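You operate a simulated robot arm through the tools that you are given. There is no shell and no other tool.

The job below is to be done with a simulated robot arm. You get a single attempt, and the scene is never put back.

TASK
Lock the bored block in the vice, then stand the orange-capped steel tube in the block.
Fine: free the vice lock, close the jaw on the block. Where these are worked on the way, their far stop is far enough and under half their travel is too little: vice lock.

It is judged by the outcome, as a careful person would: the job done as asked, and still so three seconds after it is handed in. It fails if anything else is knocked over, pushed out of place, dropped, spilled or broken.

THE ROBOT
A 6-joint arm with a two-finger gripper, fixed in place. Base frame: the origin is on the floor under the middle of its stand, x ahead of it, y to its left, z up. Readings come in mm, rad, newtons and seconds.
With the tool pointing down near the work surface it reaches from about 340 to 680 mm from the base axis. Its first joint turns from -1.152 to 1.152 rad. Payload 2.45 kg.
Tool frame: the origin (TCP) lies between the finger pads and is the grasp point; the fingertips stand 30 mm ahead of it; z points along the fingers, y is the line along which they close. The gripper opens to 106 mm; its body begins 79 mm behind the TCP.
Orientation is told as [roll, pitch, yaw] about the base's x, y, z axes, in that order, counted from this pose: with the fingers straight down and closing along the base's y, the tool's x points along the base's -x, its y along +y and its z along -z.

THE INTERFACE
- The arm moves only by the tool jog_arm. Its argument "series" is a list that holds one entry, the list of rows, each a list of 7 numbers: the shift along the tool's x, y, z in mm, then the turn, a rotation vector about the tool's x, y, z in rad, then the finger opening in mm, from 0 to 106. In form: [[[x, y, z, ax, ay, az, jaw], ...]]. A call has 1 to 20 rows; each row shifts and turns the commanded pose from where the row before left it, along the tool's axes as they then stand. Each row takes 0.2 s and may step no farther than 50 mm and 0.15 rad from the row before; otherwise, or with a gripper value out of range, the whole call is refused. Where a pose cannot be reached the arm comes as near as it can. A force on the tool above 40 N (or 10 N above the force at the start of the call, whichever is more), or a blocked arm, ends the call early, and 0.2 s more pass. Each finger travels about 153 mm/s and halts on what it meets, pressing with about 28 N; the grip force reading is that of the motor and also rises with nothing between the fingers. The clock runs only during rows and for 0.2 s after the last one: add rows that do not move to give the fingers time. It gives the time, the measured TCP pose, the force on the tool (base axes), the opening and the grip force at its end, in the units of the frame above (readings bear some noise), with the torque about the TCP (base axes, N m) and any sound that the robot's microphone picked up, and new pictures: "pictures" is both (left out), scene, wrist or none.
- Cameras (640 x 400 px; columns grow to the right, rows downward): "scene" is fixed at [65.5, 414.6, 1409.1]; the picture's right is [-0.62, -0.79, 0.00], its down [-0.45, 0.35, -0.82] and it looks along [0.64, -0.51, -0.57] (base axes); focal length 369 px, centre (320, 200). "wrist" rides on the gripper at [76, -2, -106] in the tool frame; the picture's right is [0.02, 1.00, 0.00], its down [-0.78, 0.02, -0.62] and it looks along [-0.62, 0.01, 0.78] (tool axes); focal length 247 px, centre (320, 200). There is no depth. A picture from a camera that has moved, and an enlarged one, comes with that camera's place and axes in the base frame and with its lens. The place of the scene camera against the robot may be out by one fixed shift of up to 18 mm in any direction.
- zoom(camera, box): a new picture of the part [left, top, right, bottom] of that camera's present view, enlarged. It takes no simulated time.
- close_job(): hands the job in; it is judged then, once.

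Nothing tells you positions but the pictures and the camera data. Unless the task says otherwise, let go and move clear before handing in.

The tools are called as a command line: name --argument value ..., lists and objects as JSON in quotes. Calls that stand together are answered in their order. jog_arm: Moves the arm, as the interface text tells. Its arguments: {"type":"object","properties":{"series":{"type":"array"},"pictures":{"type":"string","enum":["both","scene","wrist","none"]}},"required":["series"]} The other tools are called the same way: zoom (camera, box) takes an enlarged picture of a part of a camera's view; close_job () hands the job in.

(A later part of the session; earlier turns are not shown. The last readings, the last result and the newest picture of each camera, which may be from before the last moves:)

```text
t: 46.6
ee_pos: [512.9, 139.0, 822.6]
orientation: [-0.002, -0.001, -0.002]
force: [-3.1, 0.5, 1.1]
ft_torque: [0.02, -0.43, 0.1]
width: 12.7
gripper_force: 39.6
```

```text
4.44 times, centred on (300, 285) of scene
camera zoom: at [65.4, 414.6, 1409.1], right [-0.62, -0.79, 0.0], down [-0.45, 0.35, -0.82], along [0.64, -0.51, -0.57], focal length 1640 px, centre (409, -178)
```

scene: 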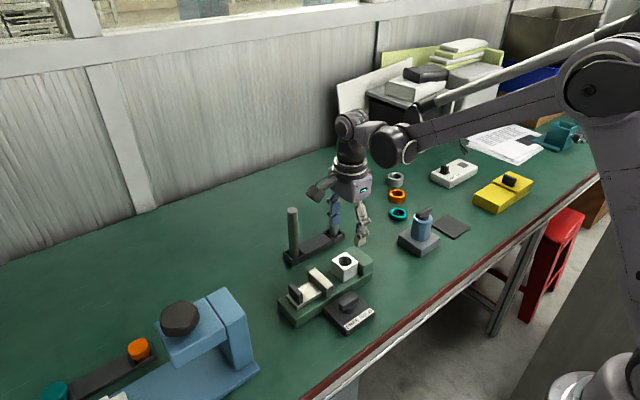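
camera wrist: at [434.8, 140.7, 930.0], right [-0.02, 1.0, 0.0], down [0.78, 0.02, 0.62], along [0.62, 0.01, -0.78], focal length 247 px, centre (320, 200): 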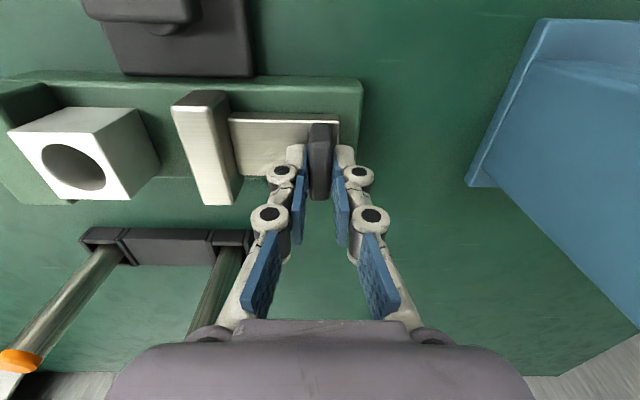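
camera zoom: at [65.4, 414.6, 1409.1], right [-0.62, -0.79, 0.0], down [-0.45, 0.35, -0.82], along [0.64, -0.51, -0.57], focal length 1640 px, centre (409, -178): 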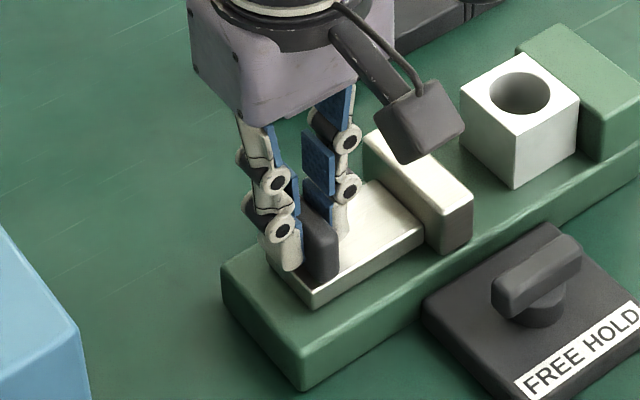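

The jaw slides freely with almost no force, so the lock is free. I'll slide it most of the way toward the block.

jog_arm --series '[[[0, -5, 0, 0, 0, 0, 6], [0, -6, 0, 0, 0, 0, 6], [0, -6, 0, 0, 0, 0, 6], [0, -6, 0, 0, 0, 0, 6], [0, -5, 0, 0, 0, 0, 6], [0, 0, 0, 0, 0, 0, 6]]]' --pictures "wrist"

zoom --camera "wrist" --box '[180, 60, 380, 220]'

zoom --camera "scene" --box '[270, 220, 390, 330]'

```text
t: 48.0
ee_pos: [510.8, 111.9, 823.4]
orientation: [-0.002, -0.002, -0.001]
force: [-2.8, 0.2, 10.2]
ft_torque: [0.06, 0.5, 0.09]
width: 12.7
gripper_force: 39.1
camera wrist: at [434.9, 108.1, 930.0], right [-0.02, 1.0, 0.0], down [0.78, 0.02, 0.62], along [0.62, 0.01, -0.78], focal length 247 px, centre (320, 200)
```

wrist: 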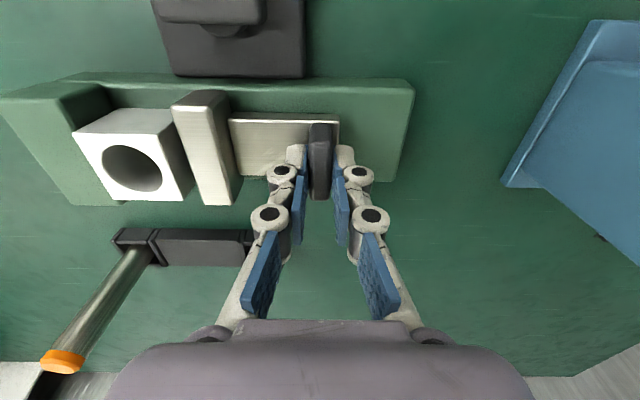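

```text
2.50 times, centred on (280, 140) of wrist
camera zoom: at [434.9, 108.1, 930.0], right [-0.02, 1.0, 0.0], down [0.78, 0.02, 0.62], along [0.62, 0.01, -0.78], focal length 617 px, centre (420, 350)
```

zoom: 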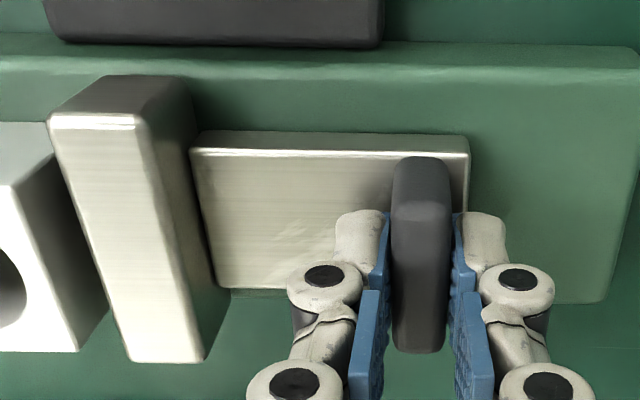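

```text
3.64 times, centred on (330, 275) of scene
camera zoom: at [65.3, 414.5, 1409.1], right [-0.62, -0.79, 0.0], down [-0.45, 0.35, -0.82], along [0.64, -0.51, -0.57], focal length 1342 px, centre (284, -73)
```

zoom: 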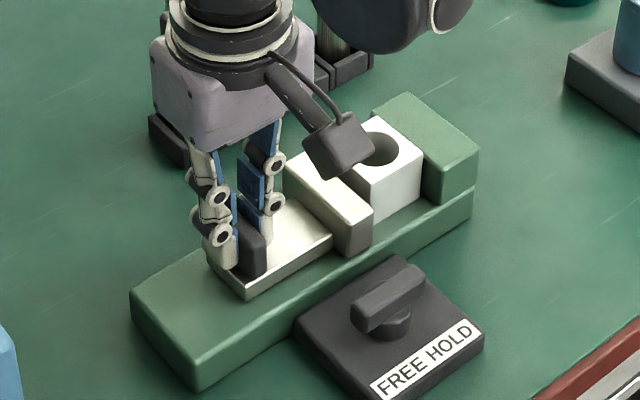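

A few mm remain between jaw and block. I'll continue in small steps and watch the push force.

jog_arm --series '[[[0, -2, 0, 0, 0, 0, 6], [0, -2, 0, 0, 0, 0, 6], [0, -1.5, 0, 0, 0, 0, 6], [0, 0, 0, 0, 0, 0, 6]]]' --pictures "none"

zoom --camera "scene" --box '[300, 230, 390, 300]'

zoom --camera "wrist" --box '[80, 60, 280, 220]'

```text
t: 49.0
ee_pos: [511.6, 105.2, 822.4]
orientation: [-0.001, -0.003, -0.004]
force: [3.6, 0.1, 4.1]
ft_torque: [0.03, 0.64, 0.11]
width: 12.7
gripper_force: 39.7
```

```text
5.71 times, centred on (345, 265) of scene
camera zoom: at [65.5, 414.6, 1409.1], right [-0.62, -0.79, 0.0], down [-0.45, 0.35, -0.82], along [0.64, -0.51, -0.57], focal length 2109 px, centre (177, -171)
```

zoom: 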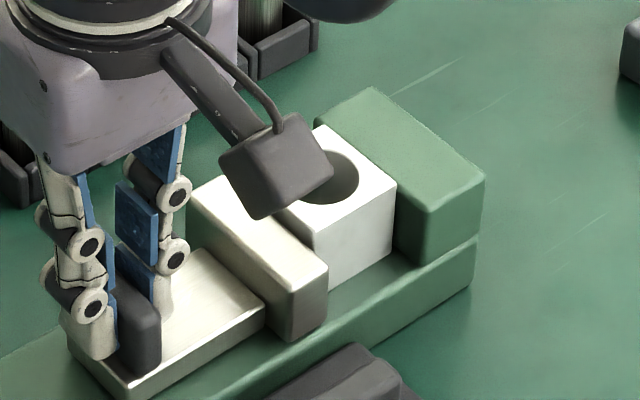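

```text
2.50 times, centred on (180, 140) of wrist
camera zoom: at [434.7, 103.1, 929.8], right [-0.02, 1.0, 0.0], down [0.78, 0.02, 0.62], along [0.62, 0.01, -0.78], focal length 617 px, centre (670, 350)
```

zoom: 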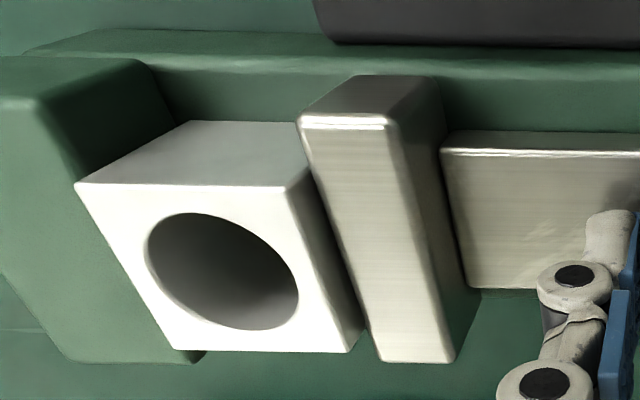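

jog_arm --series '[[[0, -1, 0, 0, 0, 0, 6], [0, -1, 0, 0, 0, 0, 6], [0, -1, 0, 0, 0, 0, 6], [0, 0, 0, 0, 0, 0, 6]]]' --pictures "none"

zoom --camera "wrist" --box '[80, 60, 280, 220]'

```text
t: 50.0
ee_pos: [513.4, 103.0, 822.6]
orientation: [-0.001, -0.004, -0.002]
force: [4.0, -0.1, 9.7]
ft_torque: [0.05, -0.62, 0.09]
width: 12.5
gripper_force: 39.3
```

```text
2.50 times, centred on (180, 140) of wrist
camera zoom: at [434.7, 100.0, 929.9], right [-0.02, 1.0, 0.0], down [0.78, 0.02, 0.62], along [0.62, 0.01, -0.78], focal length 617 px, centre (670, 350)
```

zoom: 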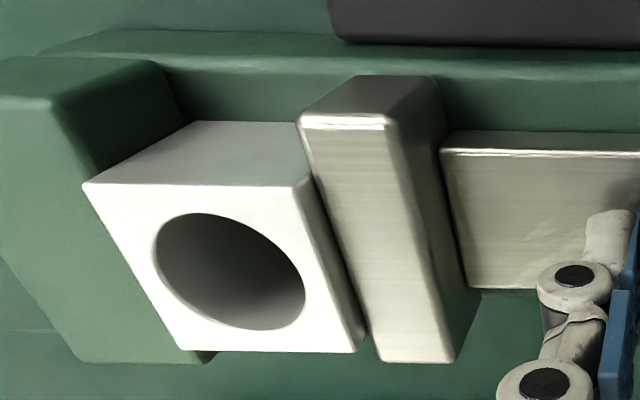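

jog_arm --series '[[[0, -1, 0, 0, 0, 0, 6], [0, -1, 0, 0, 0, 0, 6], [0, -1, 0, 0, 0, 0, 6], [0, 0, 0, 0, 0, 0, 6]]]' --pictures "none"

zoom --camera "wrist" --box '[80, 60, 280, 220]'

```text
t: 51.0
ee_pos: [511.5, 100.6, 823.0]
orientation: [0.002, -0.003, 0.0]
force: [14.1, 14.0, 8.2]
ft_torque: [0.44, 0.71, 0.03]
width: 12.6
gripper_force: 38.8
```

```text
2.50 times, centred on (180, 140) of wrist
camera zoom: at [434.7, 98.6, 929.8], right [-0.02, 1.0, 0.0], down [0.78, 0.02, 0.62], along [0.62, 0.01, -0.78], focal length 617 px, centre (670, 350)
```

zoom: 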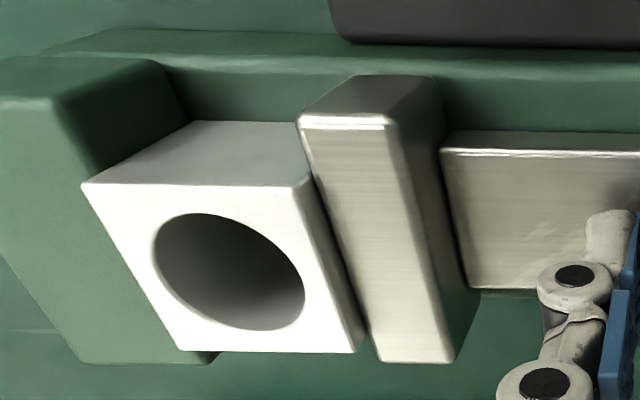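

Push force is rising (14 N), so the block is being clamped. I'll take another small step to seat it firmly.

jog_arm --series '[[[0, -0.7, 0, 0, 0, 0, 6], [0, -0.7, 0, 0, 0, 0, 6], [0, 0, 0, 0, 0, 0, 6]]]' --pictures "both"

zoom --camera "wrist" --box '[80, 60, 280, 220]'

zoom --camera "scene" --box '[300, 230, 390, 300]'

```text
t: 51.8
ee_pos: [512.2, 100.8, 823.8]
orientation: [0.006, -0.004, 0.001]
force: [6.5, 22.4, 7.1]
ft_torque: [0.59, -0.68, 0.01]
width: 12.8
gripper_force: 39.8
camera wrist: at [434.6, 98.0, 929.8], right [-0.02, 1.0, 0.0], down [0.78, 0.01, 0.62], along [0.62, 0.02, -0.78], focal length 247 px, centre (320, 200)
```

scene: 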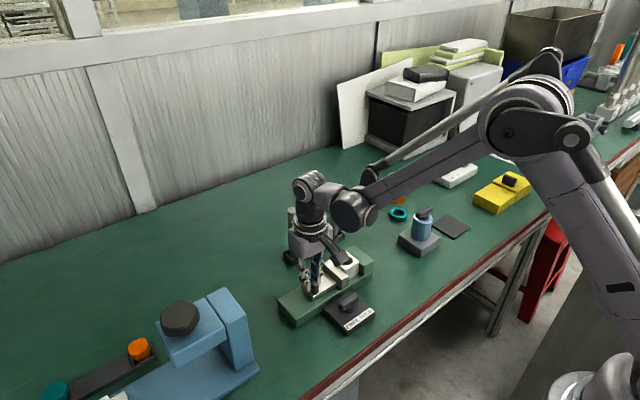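
wrist: 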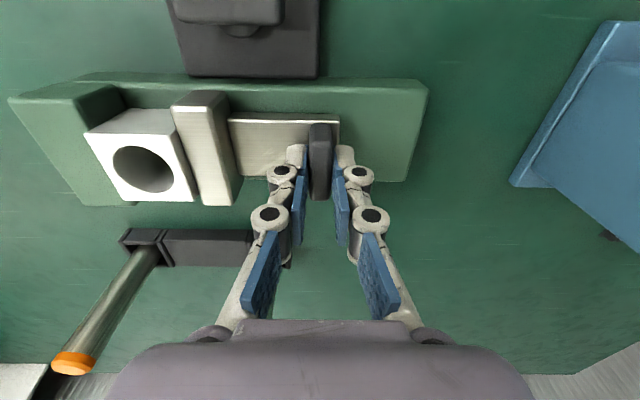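

```text
2.50 times, centred on (180, 140) of wrist
camera zoom: at [434.6, 98.0, 929.8], right [-0.02, 1.0, 0.0], down [0.78, 0.01, 0.62], along [0.62, 0.02, -0.78], focal length 617 px, centre (670, 350)
```

zoom: 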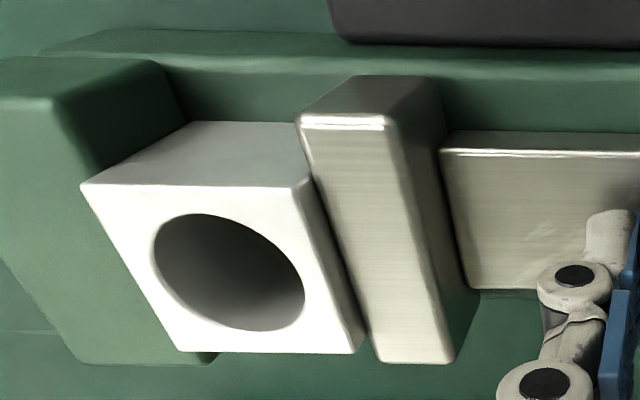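

```text
5.71 times, centred on (345, 265) of scene
camera zoom: at [65.5, 415.0, 1409.0], right [-0.62, -0.79, 0.0], down [-0.45, 0.35, -0.82], along [0.64, -0.51, -0.57], focal length 2109 px, centre (177, -171)
```

zoom: 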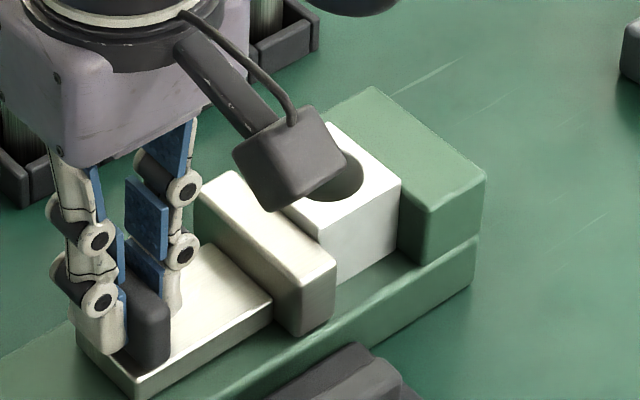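

The jaw is pressed on the block with the block against the fixed jaw (22 N, no more travel). I'll release the handle, lift clear, rotate to +90° and hover over the lock knob at (436, 57).

jog_arm --series '[[[0, 0, 0, 0, 0, 0, 24], [0, 0, 0, 0, 0, 0, 34], [0, 0, -15, 0, 0, 0, 36], [0, 0, -40, 0, 0, 0, 40], [0, 0, -45, 0, 0, 0, 40], [0, 0, 0, 0, 0, -0.15, 40], [0, 0, 0, 0, 0, -0.15, 40], [0, 0, 0, 0, 0, -0.15, 40], [0, 0, 0, 0, 0, -0.15, 40], [0, 0, 0, 0, 0, -0.15, 40], [0, 0, 0, 0, 0, -0.15, 40], [0, 0, 0, 0, 0, -0.15, 40], [0, 0, 0, 0, 0, -0.15, 40], [0, 0, 0, 0, 0, -0.15, 40], [0, 0, 0, 0, 0, -0.15, 40], [0, 0, 0, 0, 0, -0.07, 40]]]' --pictures "both"

zoom --camera "scene" --box '[270, 220, 390, 330]'

```text
t: 55.2
ee_pos: [512.4, 99.0, 923.3]
orientation: [-0.004, 0.002, 1.568]
force: [0.3, -0.5, -0.1]
ft_torque: [-0.01, -0.01, 0.0]
width: 39.7
gripper_force: 0.0
camera wrist: at [512.6, 21.5, 1030.9], right [-1.0, -0.02, 0.0], down [-0.02, 0.78, 0.62], along [-0.01, 0.62, -0.78], focal length 247 px, centre (320, 200)
```

scene: 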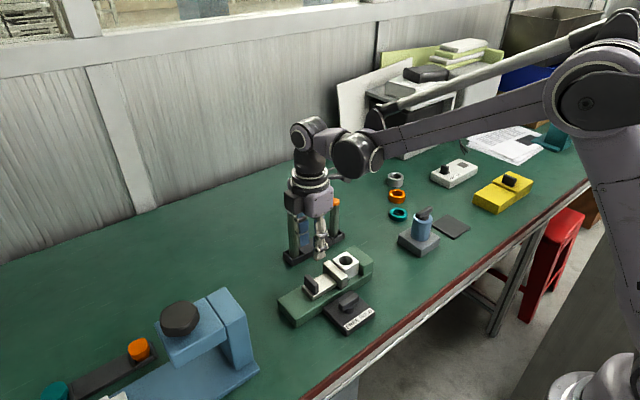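
wrist: 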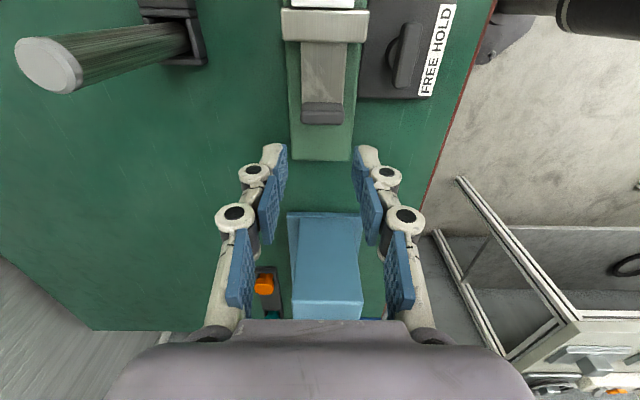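

```text
3.64 times, centred on (330, 275) of scene
camera zoom: at [65.5, 414.6, 1409.1], right [-0.62, -0.79, 0.0], down [-0.45, 0.35, -0.82], along [0.64, -0.51, -0.57], focal length 1342 px, centre (284, -73)
```

zoom: 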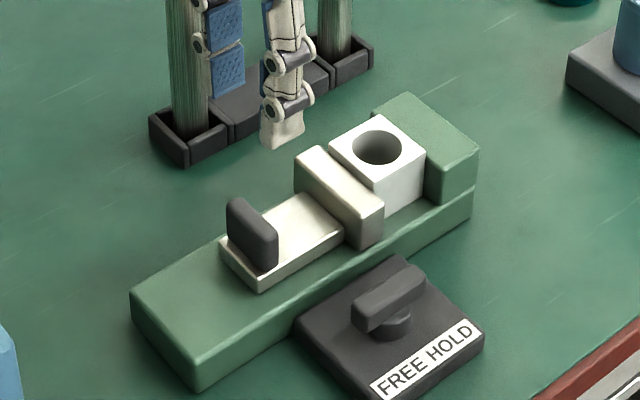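

The block is snug between both jaws. I'll go over to the knob now.

jog_arm --series '[[[21, 38, 0, 0, 0, 0, 30], [21, 38, 0, 0, 0, 0, 30], [0, 0, 30, 0, 0, 0, 30], [0, 0, 25, 0, 0, 0, 30], [0, 0, 0, 0, 0, 0, 30]]]' --pictures "wrist"

zoom --camera "wrist" --box '[240, 60, 400, 200]'

zoom --camera "scene" --box '[290, 240, 390, 340]'

```text
t: 56.4
ee_pos: [435.9, 58.0, 869.4]
orientation: [-0.003, 0.003, 1.567]
force: [-0.5, 0.5, 0.4]
ft_torque: [0.02, 0.03, -0.03]
width: 30.2
gripper_force: 0.1
camera wrist: at [436.3, -19.5, 975.5], right [-1.0, -0.02, 0.0], down [-0.02, 0.78, 0.62], along [-0.01, 0.62, -0.78], focal length 247 px, centre (320, 200)
```

wrist: 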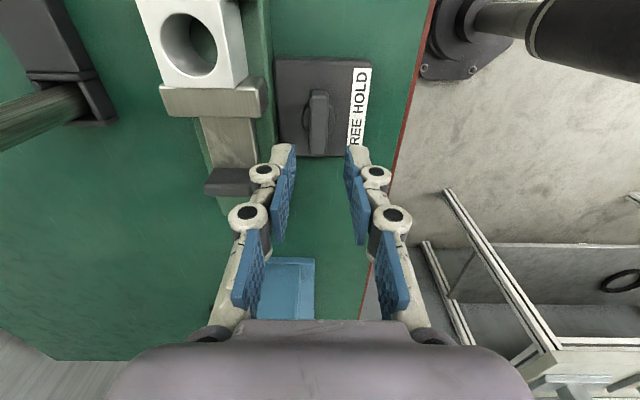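

```text
2.86 times, centred on (320, 130) of wrist
camera zoom: at [436.3, -19.5, 975.5], right [-1.0, -0.02, 0.0], down [-0.02, 0.78, 0.62], along [-0.01, 0.62, -0.78], focal length 706 px, centre (320, 400)
```

zoom: 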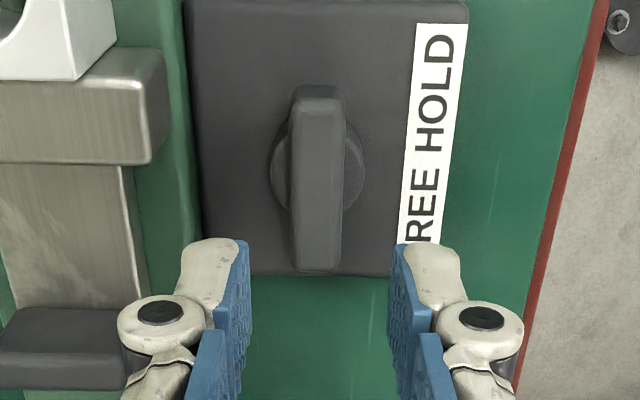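

```text
4.00 times, centred on (340, 290) of scene
camera zoom: at [65.5, 414.6, 1409.1], right [-0.62, -0.79, 0.0], down [-0.45, 0.35, -0.82], along [0.64, -0.51, -0.57], focal length 1476 px, centre (240, -160)
```

zoom: 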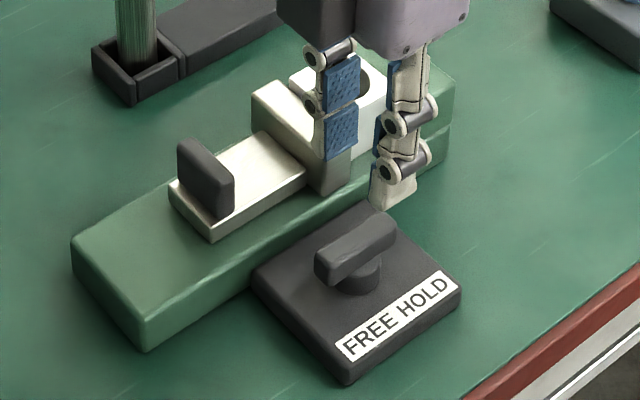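

jog_arm --series '[[[0, -0.6, 30, 0, 0, 0, 30], [0, 0, 15, 0, 0, 0, 30], [0, 0, 8, 0, 0, 0, 30], [0, 0, 4, 0, 0, 0, 30], [0, 0, 0, 0, 0, 0, 30]]]' --pictures "wrist"

zoom --camera "scene" --box '[290, 240, 390, 340]'

```text
t: 57.6
ee_pos: [436.4, 56.4, 812.3]
orientation: [-0.004, 0.003, 1.569]
force: [0.6, -0.3, -0.1]
ft_torque: [0.01, 0.03, -0.02]
width: 30.3
gripper_force: 0.0
camera wrist: at [437.1, -20.8, 918.8], right [-1.0, -0.02, 0.0], down [-0.02, 0.78, 0.62], along [-0.01, 0.62, -0.78], focal length 247 px, centre (320, 200)
```

wrist: 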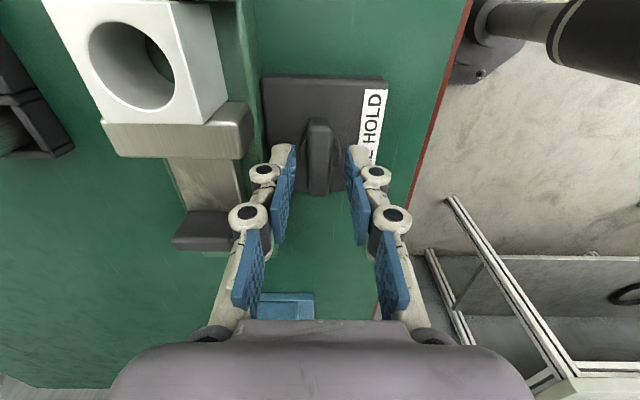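

```text
4.00 times, centred on (340, 290) of scene
camera zoom: at [65.5, 414.6, 1409.1], right [-0.62, -0.79, 0.0], down [-0.45, 0.35, -0.82], along [0.64, -0.51, -0.57], focal length 1476 px, centre (240, -160)
```

zoom: 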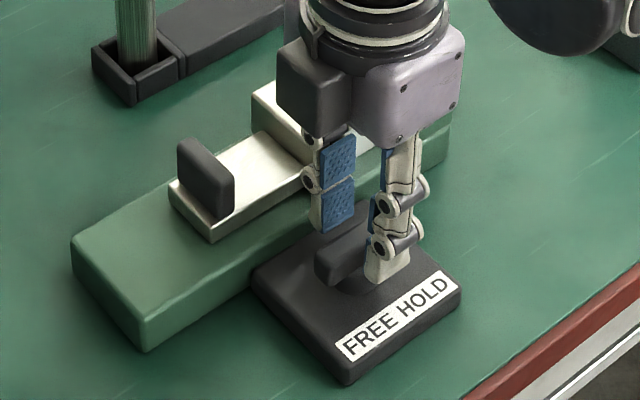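

Both fingers straddle the bar. I'll close and turn clockwise back toward HOLD, first with a small test.

jog_arm --series '[[[0, 0, 0, 0, 0, 0, 18], [0, 0, 0, 0, 0, 0, 8], [0, 0, 0, 0, 0, 0, 8], [0, 0, 0, 0, 0, 0.08, 8], [0, 0, 0, 0, 0, 0.08, 8], [0, 0, 0, 0, 0, 0.08, 8]]]' --pictures "none"

```text
t: 59.0
ee_pos: [438.1, 56.5, 811.5]
orientation: [-0.001, 0.002, 1.325]
force: [-0.6, -2.9, -9.6]
ft_torque: [-0.07, 0.02, 0.0]
width: 14.8
gripper_force: 41.4
```

jog_arm --series '[[[0, 0, 0, 0, 0, 0.08, 8], [0, 0, 0, 0, 0, 0.08, 8], [0, 0, 0, 0, 0, 0.08, 8], [0, 0, 0, 0, 0, 0.08, 8], [0, 0, 0, 0, 0, 0.08, 8]]]' --pictures "none"

```text
t: 60.2
ee_pos: [435.8, 56.4, 810.7]
orientation: [-0.002, 0.001, 0.926]
force: [-3.6, -2.5, 6.2]
ft_torque: [-1.04, 0.87, -0.03]
width: 14.7
gripper_force: 41.1
```

jog_arm --series '[[[0, 0, 0, 0, 0, 0.08, 8], [0, 0, 0, 0, 0, 0.08, 8], [0, 0, 0, 0, 0, 0.08, 8], [0, 0, 0, 0, 0, 0.08, 8], [0, 0, 0, 0, 0, 0.08, 8]]]' --pictures "none"

```text
t: 61.4
ee_pos: [436.0, 56.3, 812.1]
orientation: [0.0, -0.002, 0.527]
force: [-9.5, 1.8, 27.1]
ft_torque: [-0.23, 0.8, 0.02]
width: 14.8
gripper_force: 40.7
```

jog_arm --series '[[[0, 0, -0.5, 0, 0, 0, 8], [0, 0, 0, 0, 0, 0.08, 8], [0, 0, 0, 0, 0, 0.08, 8], [0, 0, 0, 0, 0, 0.08, 8]]]' --pictures "none"

```text
t: 62.4
ee_pos: [436.8, 57.1, 811.5]
orientation: [-0.002, -0.001, 0.288]
force: [-7.8, 8.7, -2.6]
ft_torque: [-0.11, 1.19, 0.06]
width: 14.7
gripper_force: 41.5
```

jog_arm --series '[[[0, 0, 0, 0, 0, 0.08, 8], [0, 0, 0, 0, 0, 0.08, 8], [0, 0, 0, 0, 0, 0.08, 8]]]' --pictures "none"

```text
t: 63.2
ee_pos: [435.4, 57.7, 812.6]
orientation: [0.0, -0.001, 0.048]
force: [-9.8, 12.9, -19.3]
ft_torque: [0.32, 0.61, 0.05]
width: 14.6
gripper_force: 40.7
```

jog_arm --series '[[[0, 0, 0, 0, 0, 0.04, 8], [0, 0, 0, 0, 0, 0.04, 8], [0, 0, 0, 0, 0, 0, 8]]]' --pictures "both"

zoom --camera "scene" --box '[290, 220, 390, 340]'

```text
t: 64.0
ee_pos: [435.4, 57.1, 811.0]
orientation: [0.002, -0.002, -0.03]
force: [-10.3, 16.6, -1.2]
ft_torque: [0.39, 0.07, 1.08]
width: 15.2
gripper_force: 42.0
camera wrist: at [358.7, 56.8, 918.5], right [0.01, 1.0, 0.0], down [0.78, -0.01, 0.62], along [0.62, 0.0, -0.78], focal length 247 px, centre (320, 200)
```

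scene: 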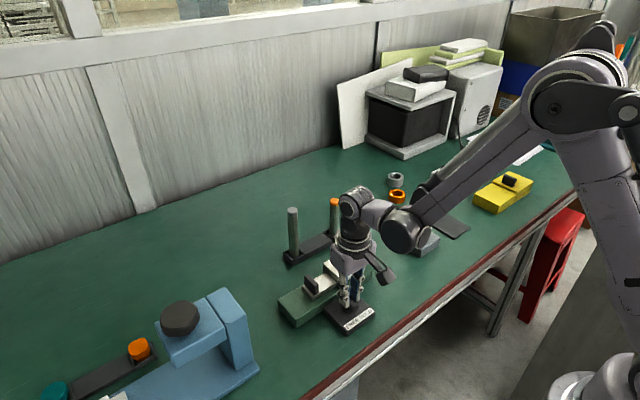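
wrist: 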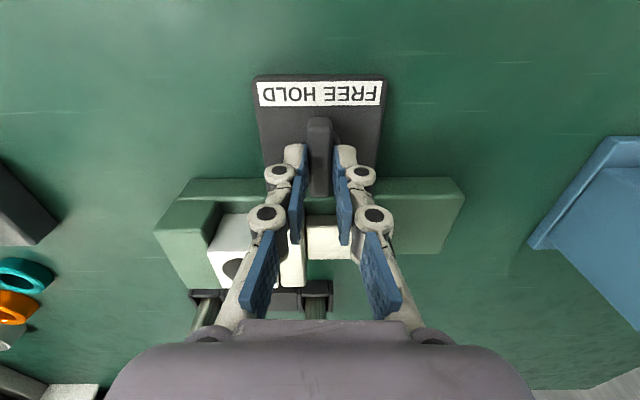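

```text
3.33 times, centred on (340, 280) of scene
camera zoom: at [65.3, 414.9, 1409.0], right [-0.62, -0.79, 0.0], down [-0.45, 0.35, -0.82], along [0.64, -0.51, -0.57], focal length 1230 px, centre (253, -67)
```

zoom: 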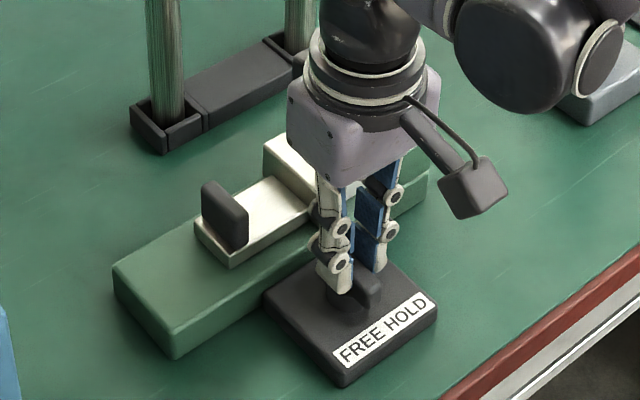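

The knob is at the HOLD stop (torque 1.08 N·m). I'll relax, release and lift, then move over toward the orange-capped tube.

jog_arm --series '[[[0, 0, 0, 0, 0, -0.03, 8], [0, 0, 0, 0, 0, 0, 22], [0, 0, 0, 0, 0, 0, 32], [0, 0, -20, 0, 0, 0, 32], [0, 0, -40, 0, 0, 0, 40], [0, 0, -40, 0, 0, 0, 50], [0, 0, -40, 0, 0, 0, 60], [0, 0, 0, 0, 0, 0, 60]]]' --pictures "both"

zoom --camera "scene" --box '[270, 220, 390, 340]'

zoom --camera "wrist" --box '[220, 100, 420, 300]'

```text
t: 65.8
ee_pos: [434.3, 56.3, 953.5]
orientation: [-0.002, -0.003, -0.002]
force: [0.1, -0.4, 0.2]
ft_torque: [-0.01, 0.03, 0.02]
width: 59.9
gripper_force: 0.0
camera wrist: at [358.4, 54.0, 1060.6], right [-0.02, 1.0, 0.0], down [0.78, 0.02, 0.62], along [0.62, 0.01, -0.78], focal length 247 px, centre (320, 200)
```

scene: 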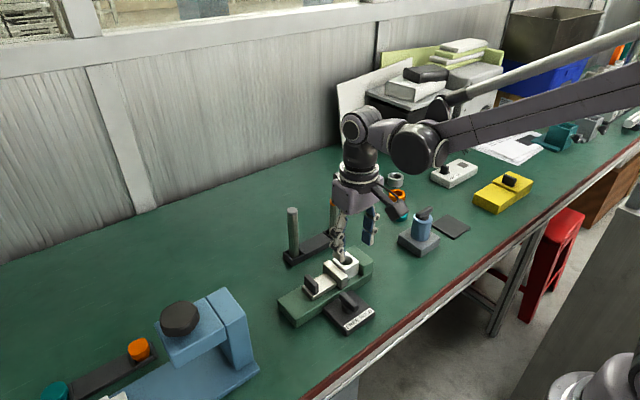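
wrist: 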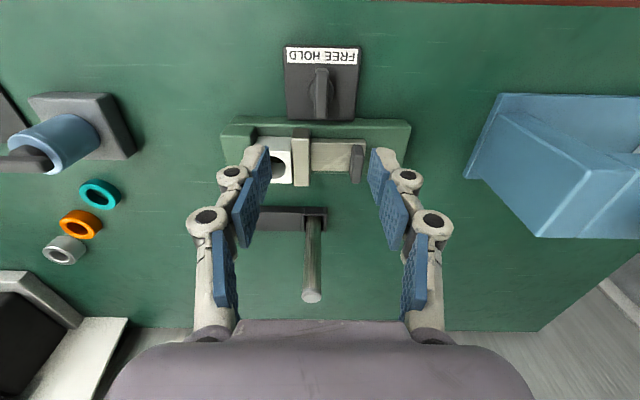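

```text
3.33 times, centred on (330, 280) of scene
camera zoom: at [65.5, 414.6, 1409.1], right [-0.62, -0.79, 0.0], down [-0.45, 0.35, -0.82], along [0.64, -0.51, -0.57], focal length 1230 px, centre (287, -67)
```

zoom: 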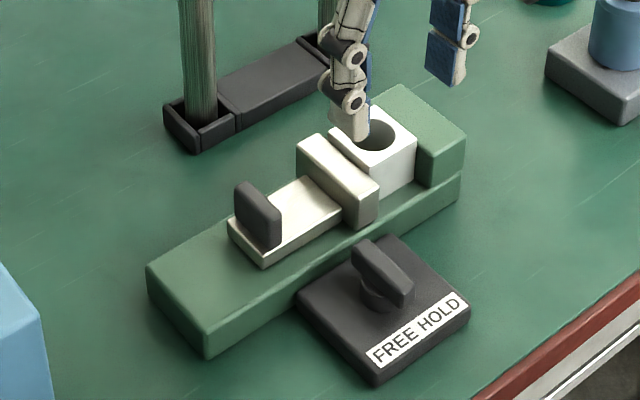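

```text
2.00 times, centred on (320, 200) of wrist
camera zoom: at [358.4, 54.0, 1060.6], right [-0.02, 1.0, 0.0], down [0.78, 0.02, 0.62], along [0.62, 0.01, -0.78], focal length 494 px, centre (320, 200)
```

zoom: 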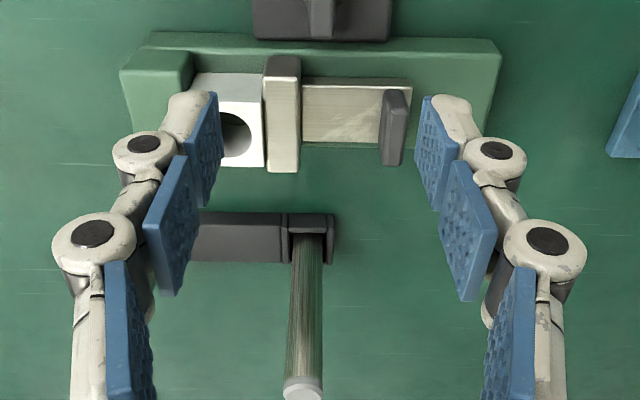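

The vice is closed and the knob is back along x at HOLD. Next I'll move over near the orange-capped tube for a close look.

jog_arm --series '[[[-34, -23, 0, 0, 0, 0, 60], [-34, -23, 0, 0, 0, 0, 60], [-34, -23, 0, 0, 0, 0, 60], [-34, -23, 0, 0, 0, 0, 60], [-34, -23, 0, 0, 0, 0, 60], [-34, -23, 0, 0, 0, 0, 60], [0, 0, 0, 0, 0, 0, 60]]]' --pictures "both"

zoom --camera "wrist" --box '[220, 60, 420, 260]'

zoom --camera "scene" --box '[270, 180, 390, 290]'

```text
t: 67.4
ee_pos: [639.9, -82.1, 954.4]
orientation: [-0.001, -0.003, -0.001]
force: [0.1, 0.1, 0.8]
ft_torque: [0.01, -0.02, 0.02]
width: 60.0
gripper_force: 0.1
camera wrist: at [562.4, -84.1, 1061.5], right [-0.02, 1.0, 0.0], down [0.78, 0.02, 0.62], along [0.62, 0.01, -0.78], focal length 247 px, centre (320, 200)
```

scene: 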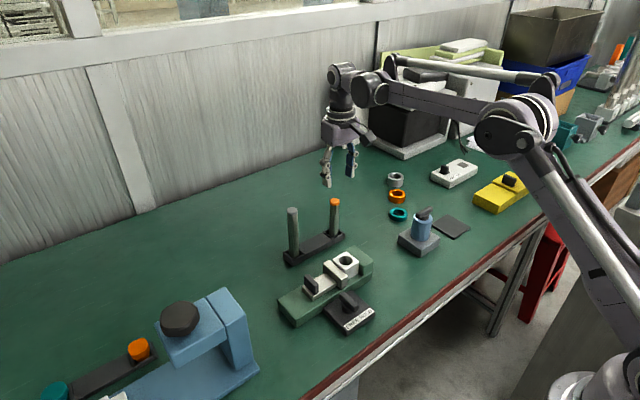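
wrist: 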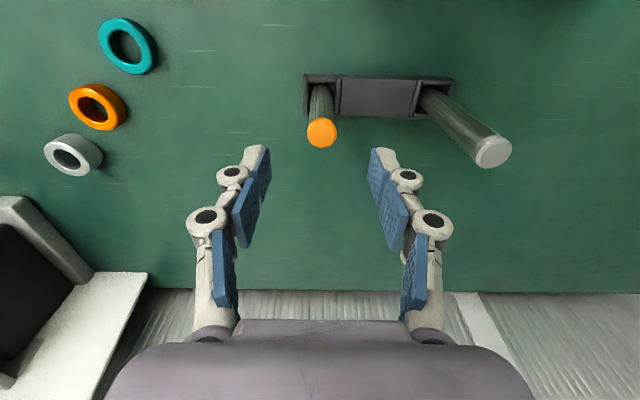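

```text
2.00 times, centred on (320, 160) of wrist
camera zoom: at [562.4, -84.1, 1061.5], right [-0.02, 1.0, 0.0], down [0.78, 0.02, 0.62], along [0.62, 0.01, -0.78], focal length 494 px, centre (320, 280)
```

zoom: 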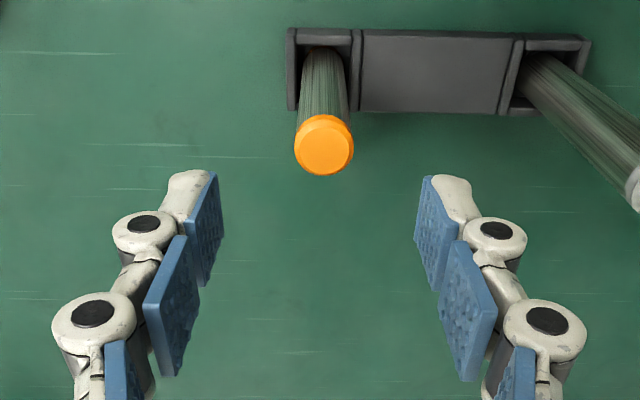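

```text
3.64 times, centred on (330, 235) of scene
camera zoom: at [65.5, 414.5, 1409.1], right [-0.62, -0.79, 0.0], down [-0.45, 0.35, -0.82], along [0.64, -0.51, -0.57], focal length 1342 px, centre (284, 73)
```

zoom: 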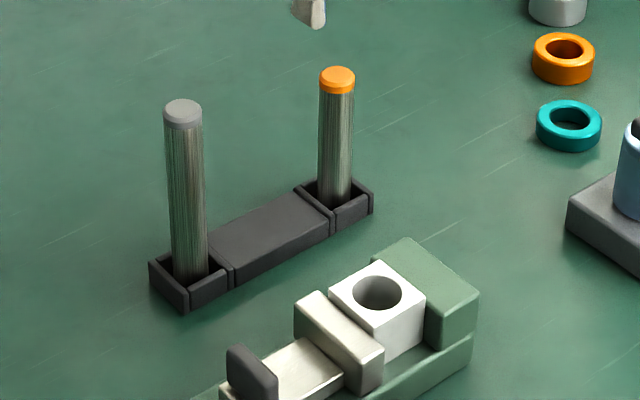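

The tube's cap centre is near (649, -82). I'll move over it and lower to just above the cap to check centring.

jog_arm --series '[[[-9.6, 0, 15, 0, 0, 0, 60], [0, 0, 30, 0, 0, 0, 60], [0, 0, 0, 0, 0, 0, 60]]]' --pictures "both"

zoom --camera "wrist" --box '[220, 60, 420, 260]'

zoom --camera "scene" --box '[280, 150, 380, 270]'

```text
t: 68.2
ee_pos: [649.3, -83.3, 908.6]
orientation: [-0.002, -0.003, -0.001]
force: [0.5, -0.5, 0.8]
ft_torque: [0.02, -0.01, -0.01]
width: 59.9
gripper_force: 0.2
camera wrist: at [572.4, -84.9, 1015.4], right [-0.02, 1.0, 0.0], down [0.78, 0.02, 0.62], along [0.62, 0.01, -0.78], focal length 247 px, centre (320, 200)
```

scene: 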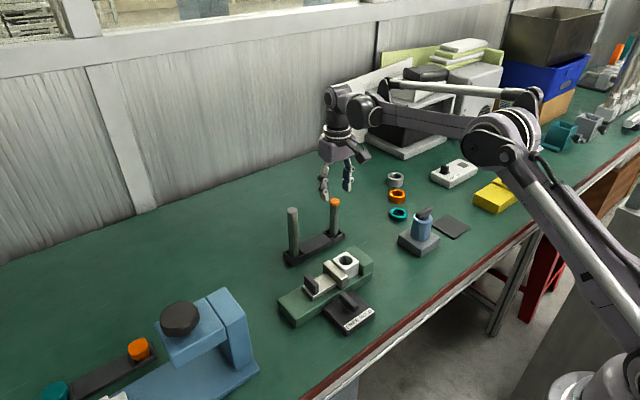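
wrist: 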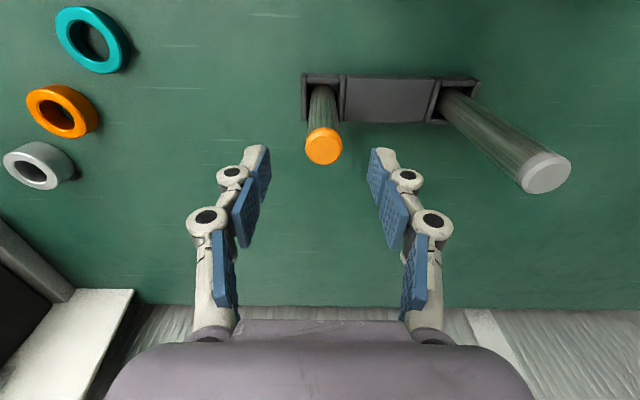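

```text
2.00 times, centred on (320, 160) of wrist
camera zoom: at [572.4, -84.9, 1015.4], right [-0.02, 1.0, 0.0], down [0.78, 0.02, 0.62], along [0.62, 0.01, -0.78], focal length 494 px, centre (320, 280)
```

zoom: 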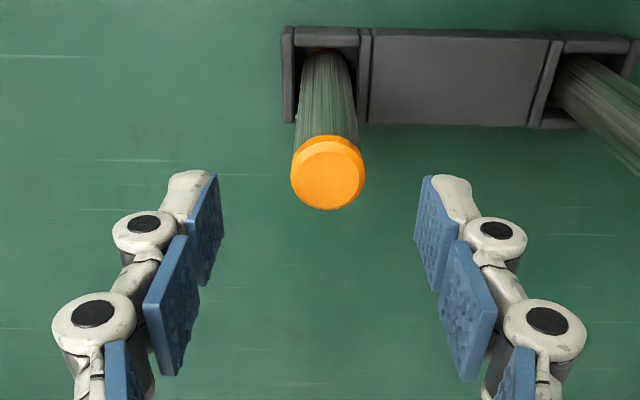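

```text
3.33 times, centred on (330, 210) of scene
camera zoom: at [65.5, 414.6, 1409.1], right [-0.62, -0.79, 0.0], down [-0.45, 0.35, -0.82], along [0.64, -0.51, -0.57], focal length 1230 px, centre (287, 167)
```

zoom: 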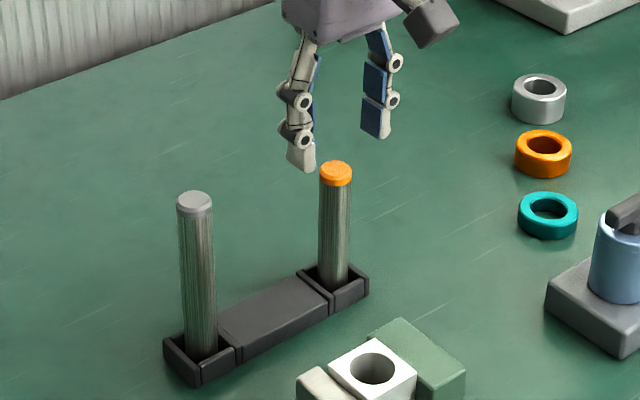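

jog_arm --series '[[[0, 1.6, 25, 0, 0, 0, 60], [0, 0, 30, 0, 0, 0, 60], [0, 0, 23, 0, 0, 0, 56], [0, 0, 0, 0, 0, 0, 44], [0, 0, 0, 0, 0, 0, 44]]]' --pictures "both"

zoom --camera "wrist" --box '[220, 60, 420, 260]'

zoom --camera "scene" --box '[280, 150, 380, 270]'

```text
t: 69.4
ee_pos: [650.2, -79.3, 829.2]
orientation: [-0.003, -0.001, -0.002]
force: [0.2, -0.9, -0.3]
ft_torque: [0.03, 0.0, -0.01]
width: 43.9
gripper_force: 0.0
camera wrist: at [572.5, -81.4, 936.0], right [-0.02, 1.0, 0.0], down [0.78, 0.02, 0.62], along [0.62, 0.01, -0.78], focal length 247 px, centre (320, 200)
```

scene: 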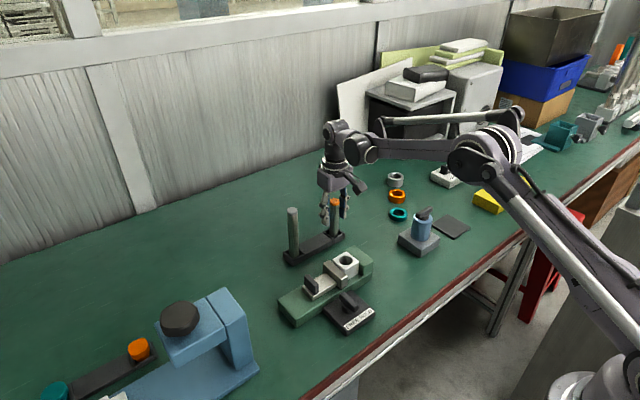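
wrist: 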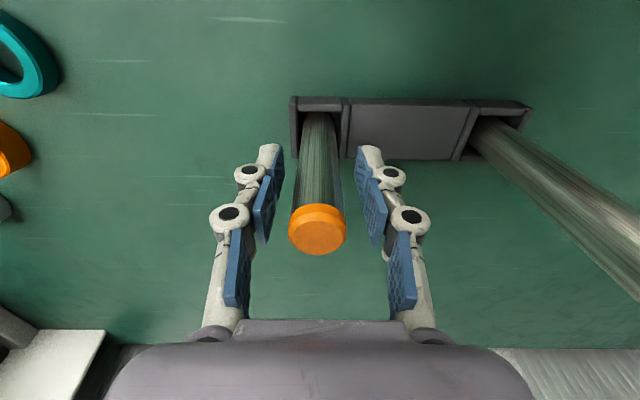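

```text
2.00 times, centred on (320, 160) of wrist
camera zoom: at [572.5, -81.4, 936.0], right [-0.02, 1.0, 0.0], down [0.78, 0.02, 0.62], along [0.62, 0.01, -0.78], focal length 494 px, centre (320, 280)
```

zoom: 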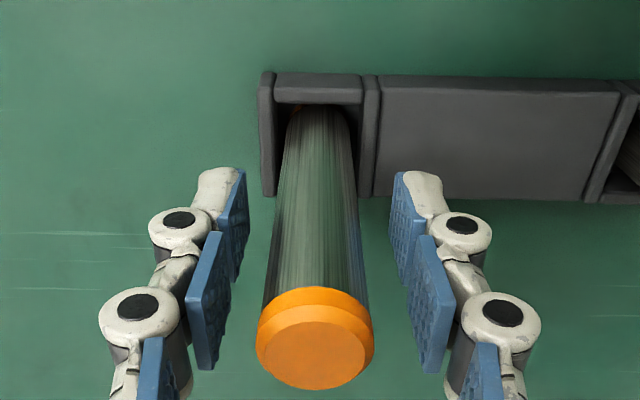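

```text
3.33 times, centred on (330, 210) of scene
camera zoom: at [65.5, 414.6, 1409.1], right [-0.62, -0.79, 0.0], down [-0.45, 0.35, -0.82], along [0.64, -0.51, -0.57], focal length 1230 px, centre (287, 167)
```

zoom: 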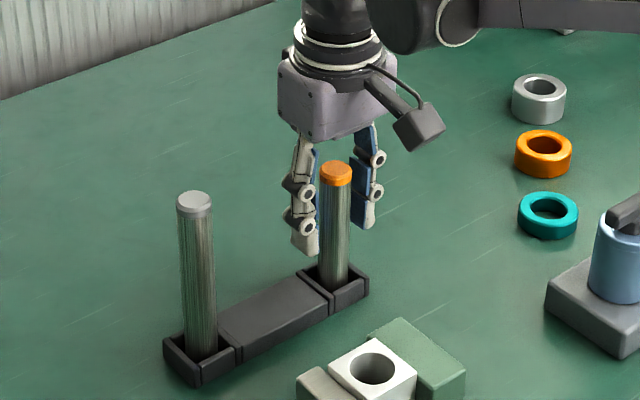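

The tube is about 1.8 mm off the finger centre in y. I'll correct that and close on it.

jog_arm --series '[[[0, -1.7, 0, 0, 0, 0, 44], [0, 0, 0, 0, 0, 0, 34], [0, 0, 0, 0, 0, 0, 34]]]' --pictures "wrist"

zoom --camera "wrist" --box '[220, 60, 420, 260]'

```text
t: 70.2
ee_pos: [648.6, -81.8, 828.5]
orientation: [-0.001, -0.004, -0.002]
force: [0.1, 0.1, -0.1]
ft_torque: [-0.03, 0.01, 0.02]
width: 33.7
gripper_force: 0.0
camera wrist: at [572.3, -83.4, 936.5], right [-0.02, 1.0, 0.0], down [0.78, 0.02, 0.62], along [0.62, 0.01, -0.78], focal length 247 px, centre (320, 200)
```

wrist: 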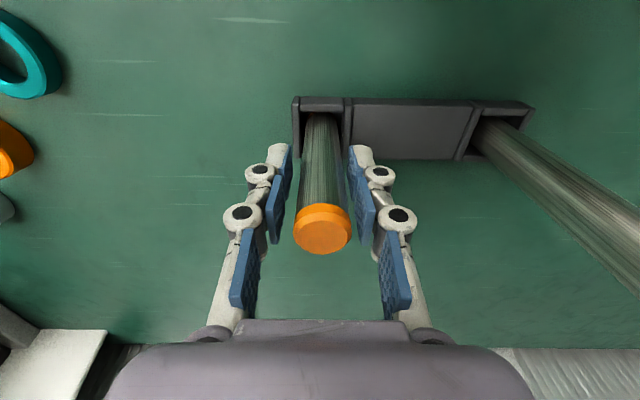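

```text
2.00 times, centred on (320, 160) of wrist
camera zoom: at [572.3, -83.4, 936.5], right [-0.02, 1.0, 0.0], down [0.78, 0.02, 0.62], along [0.62, 0.01, -0.78], focal length 494 px, centre (320, 280)
```

zoom: 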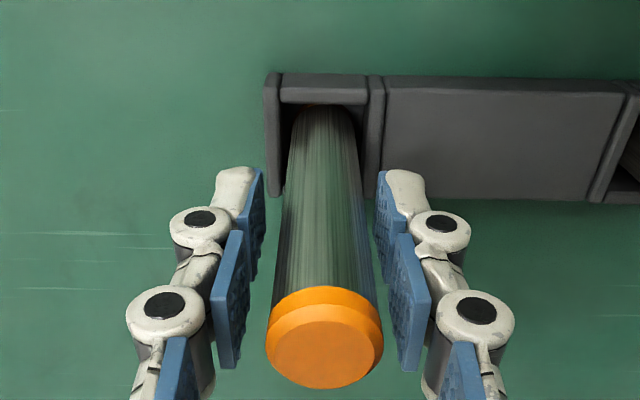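

The tube is centred now, so I'll close to grip it.

jog_arm --series '[[[0, 0.3, 0, 0, 0, 0, 26], [0, 0, 0, 0, 0, 0, 14], [0, 0, 0, 0, 0, 0, 12], [0, 0, 0, 0, 0, 0, 12]]]' --pictures "wrist"

zoom --camera "wrist" --box '[220, 60, 420, 260]'

zoom --camera "scene" --box '[280, 150, 380, 270]'

```text
t: 71.2
ee_pos: [649.8, -80.5, 829.1]
orientation: [-0.001, -0.003, -0.003]
force: [0.1, -0.9, 0.5]
ft_torque: [0.01, 0.06, 0.0]
width: 24.3
gripper_force: 28.2
camera wrist: at [572.5, -82.8, 936.5], right [-0.02, 1.0, 0.0], down [0.78, 0.02, 0.62], along [0.62, 0.01, -0.78], focal length 247 px, centre (320, 200)
```

wrist: 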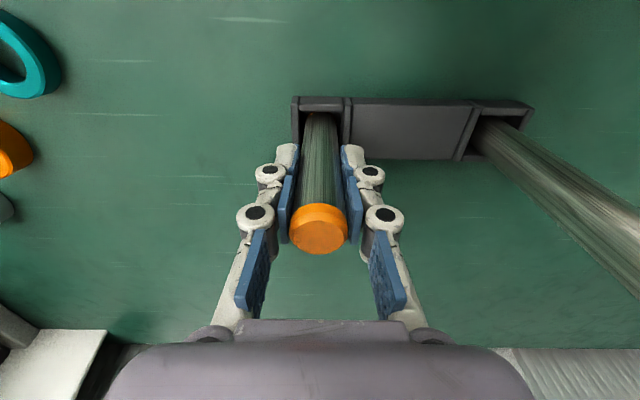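

```text
2.00 times, centred on (320, 160) of wrist
camera zoom: at [572.5, -82.8, 936.5], right [-0.02, 1.0, 0.0], down [0.78, 0.02, 0.62], along [0.62, 0.01, -0.78], focal length 494 px, centre (320, 280)
```

zoom: 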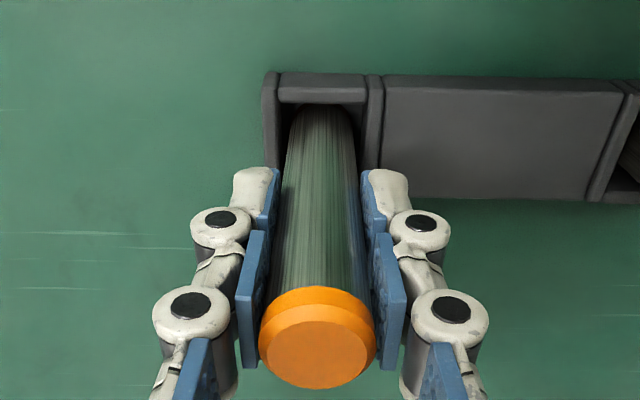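

```text
3.33 times, centred on (330, 210) of scene
camera zoom: at [65.4, 414.6, 1409.1], right [-0.62, -0.79, 0.0], down [-0.45, 0.35, -0.82], along [0.64, -0.51, -0.57], focal length 1230 px, centre (287, 167)
```

zoom: 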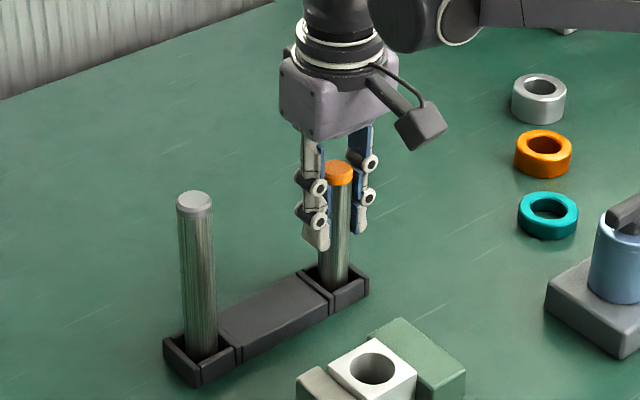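

The tube is gripped at 24.3 mm. I'll lift straight up, slowly at first.

jog_arm --series '[[[0, 0, -4, 0, 0, 0, 12], [0, 0, -8, 0, 0, 0, 12], [0, 0, -12, 0, 0, 0, 12], [0, 0, -16, 0, 0, 0, 12], [0, 0, 0, 0, 0, 0, 12]]]' --pictures "both"

zoom --camera "scene" --box '[280, 150, 380, 270]'

zoom --camera "wrist" --box '[220, 60, 420, 260]'

```text
t: 72.4
ee_pos: [649.7, -81.2, 869.6]
orientation: [-0.002, -0.004, -0.001]
force: [0.3, -0.7, -1.7]
ft_torque: [-0.01, -0.02, 0.0]
width: 23.5
gripper_force: 27.7
camera wrist: at [572.4, -84.0, 976.8], right [-0.02, 1.0, 0.0], down [0.78, 0.02, 0.62], along [0.62, 0.01, -0.78], focal length 247 px, centre (320, 200)
```

scene: 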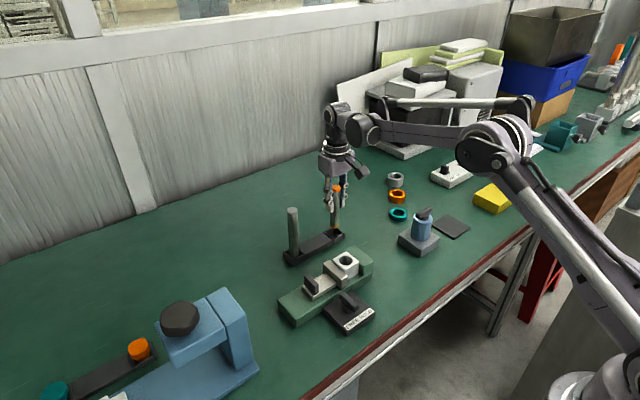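
wrist: 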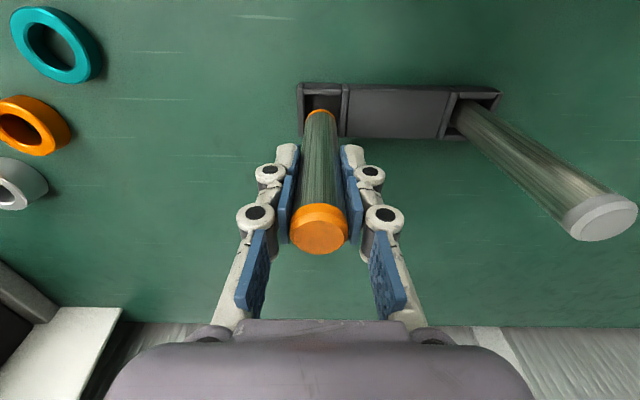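

```text
3.33 times, centred on (330, 210) of scene
camera zoom: at [65.5, 414.6, 1409.1], right [-0.62, -0.79, 0.0], down [-0.45, 0.35, -0.82], along [0.64, -0.51, -0.57], focal length 1230 px, centre (287, 167)
```

zoom: 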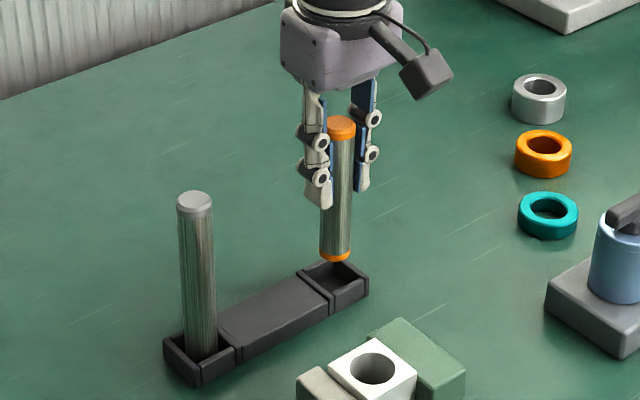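

```text
2.00 times, centred on (320, 160) of wrist
camera zoom: at [572.4, -84.0, 976.8], right [-0.02, 1.0, 0.0], down [0.78, 0.02, 0.62], along [0.62, 0.01, -0.78], focal length 494 px, centre (320, 280)
```

zoom: 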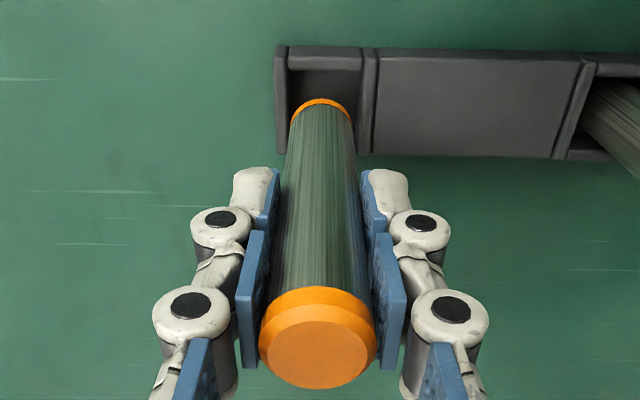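

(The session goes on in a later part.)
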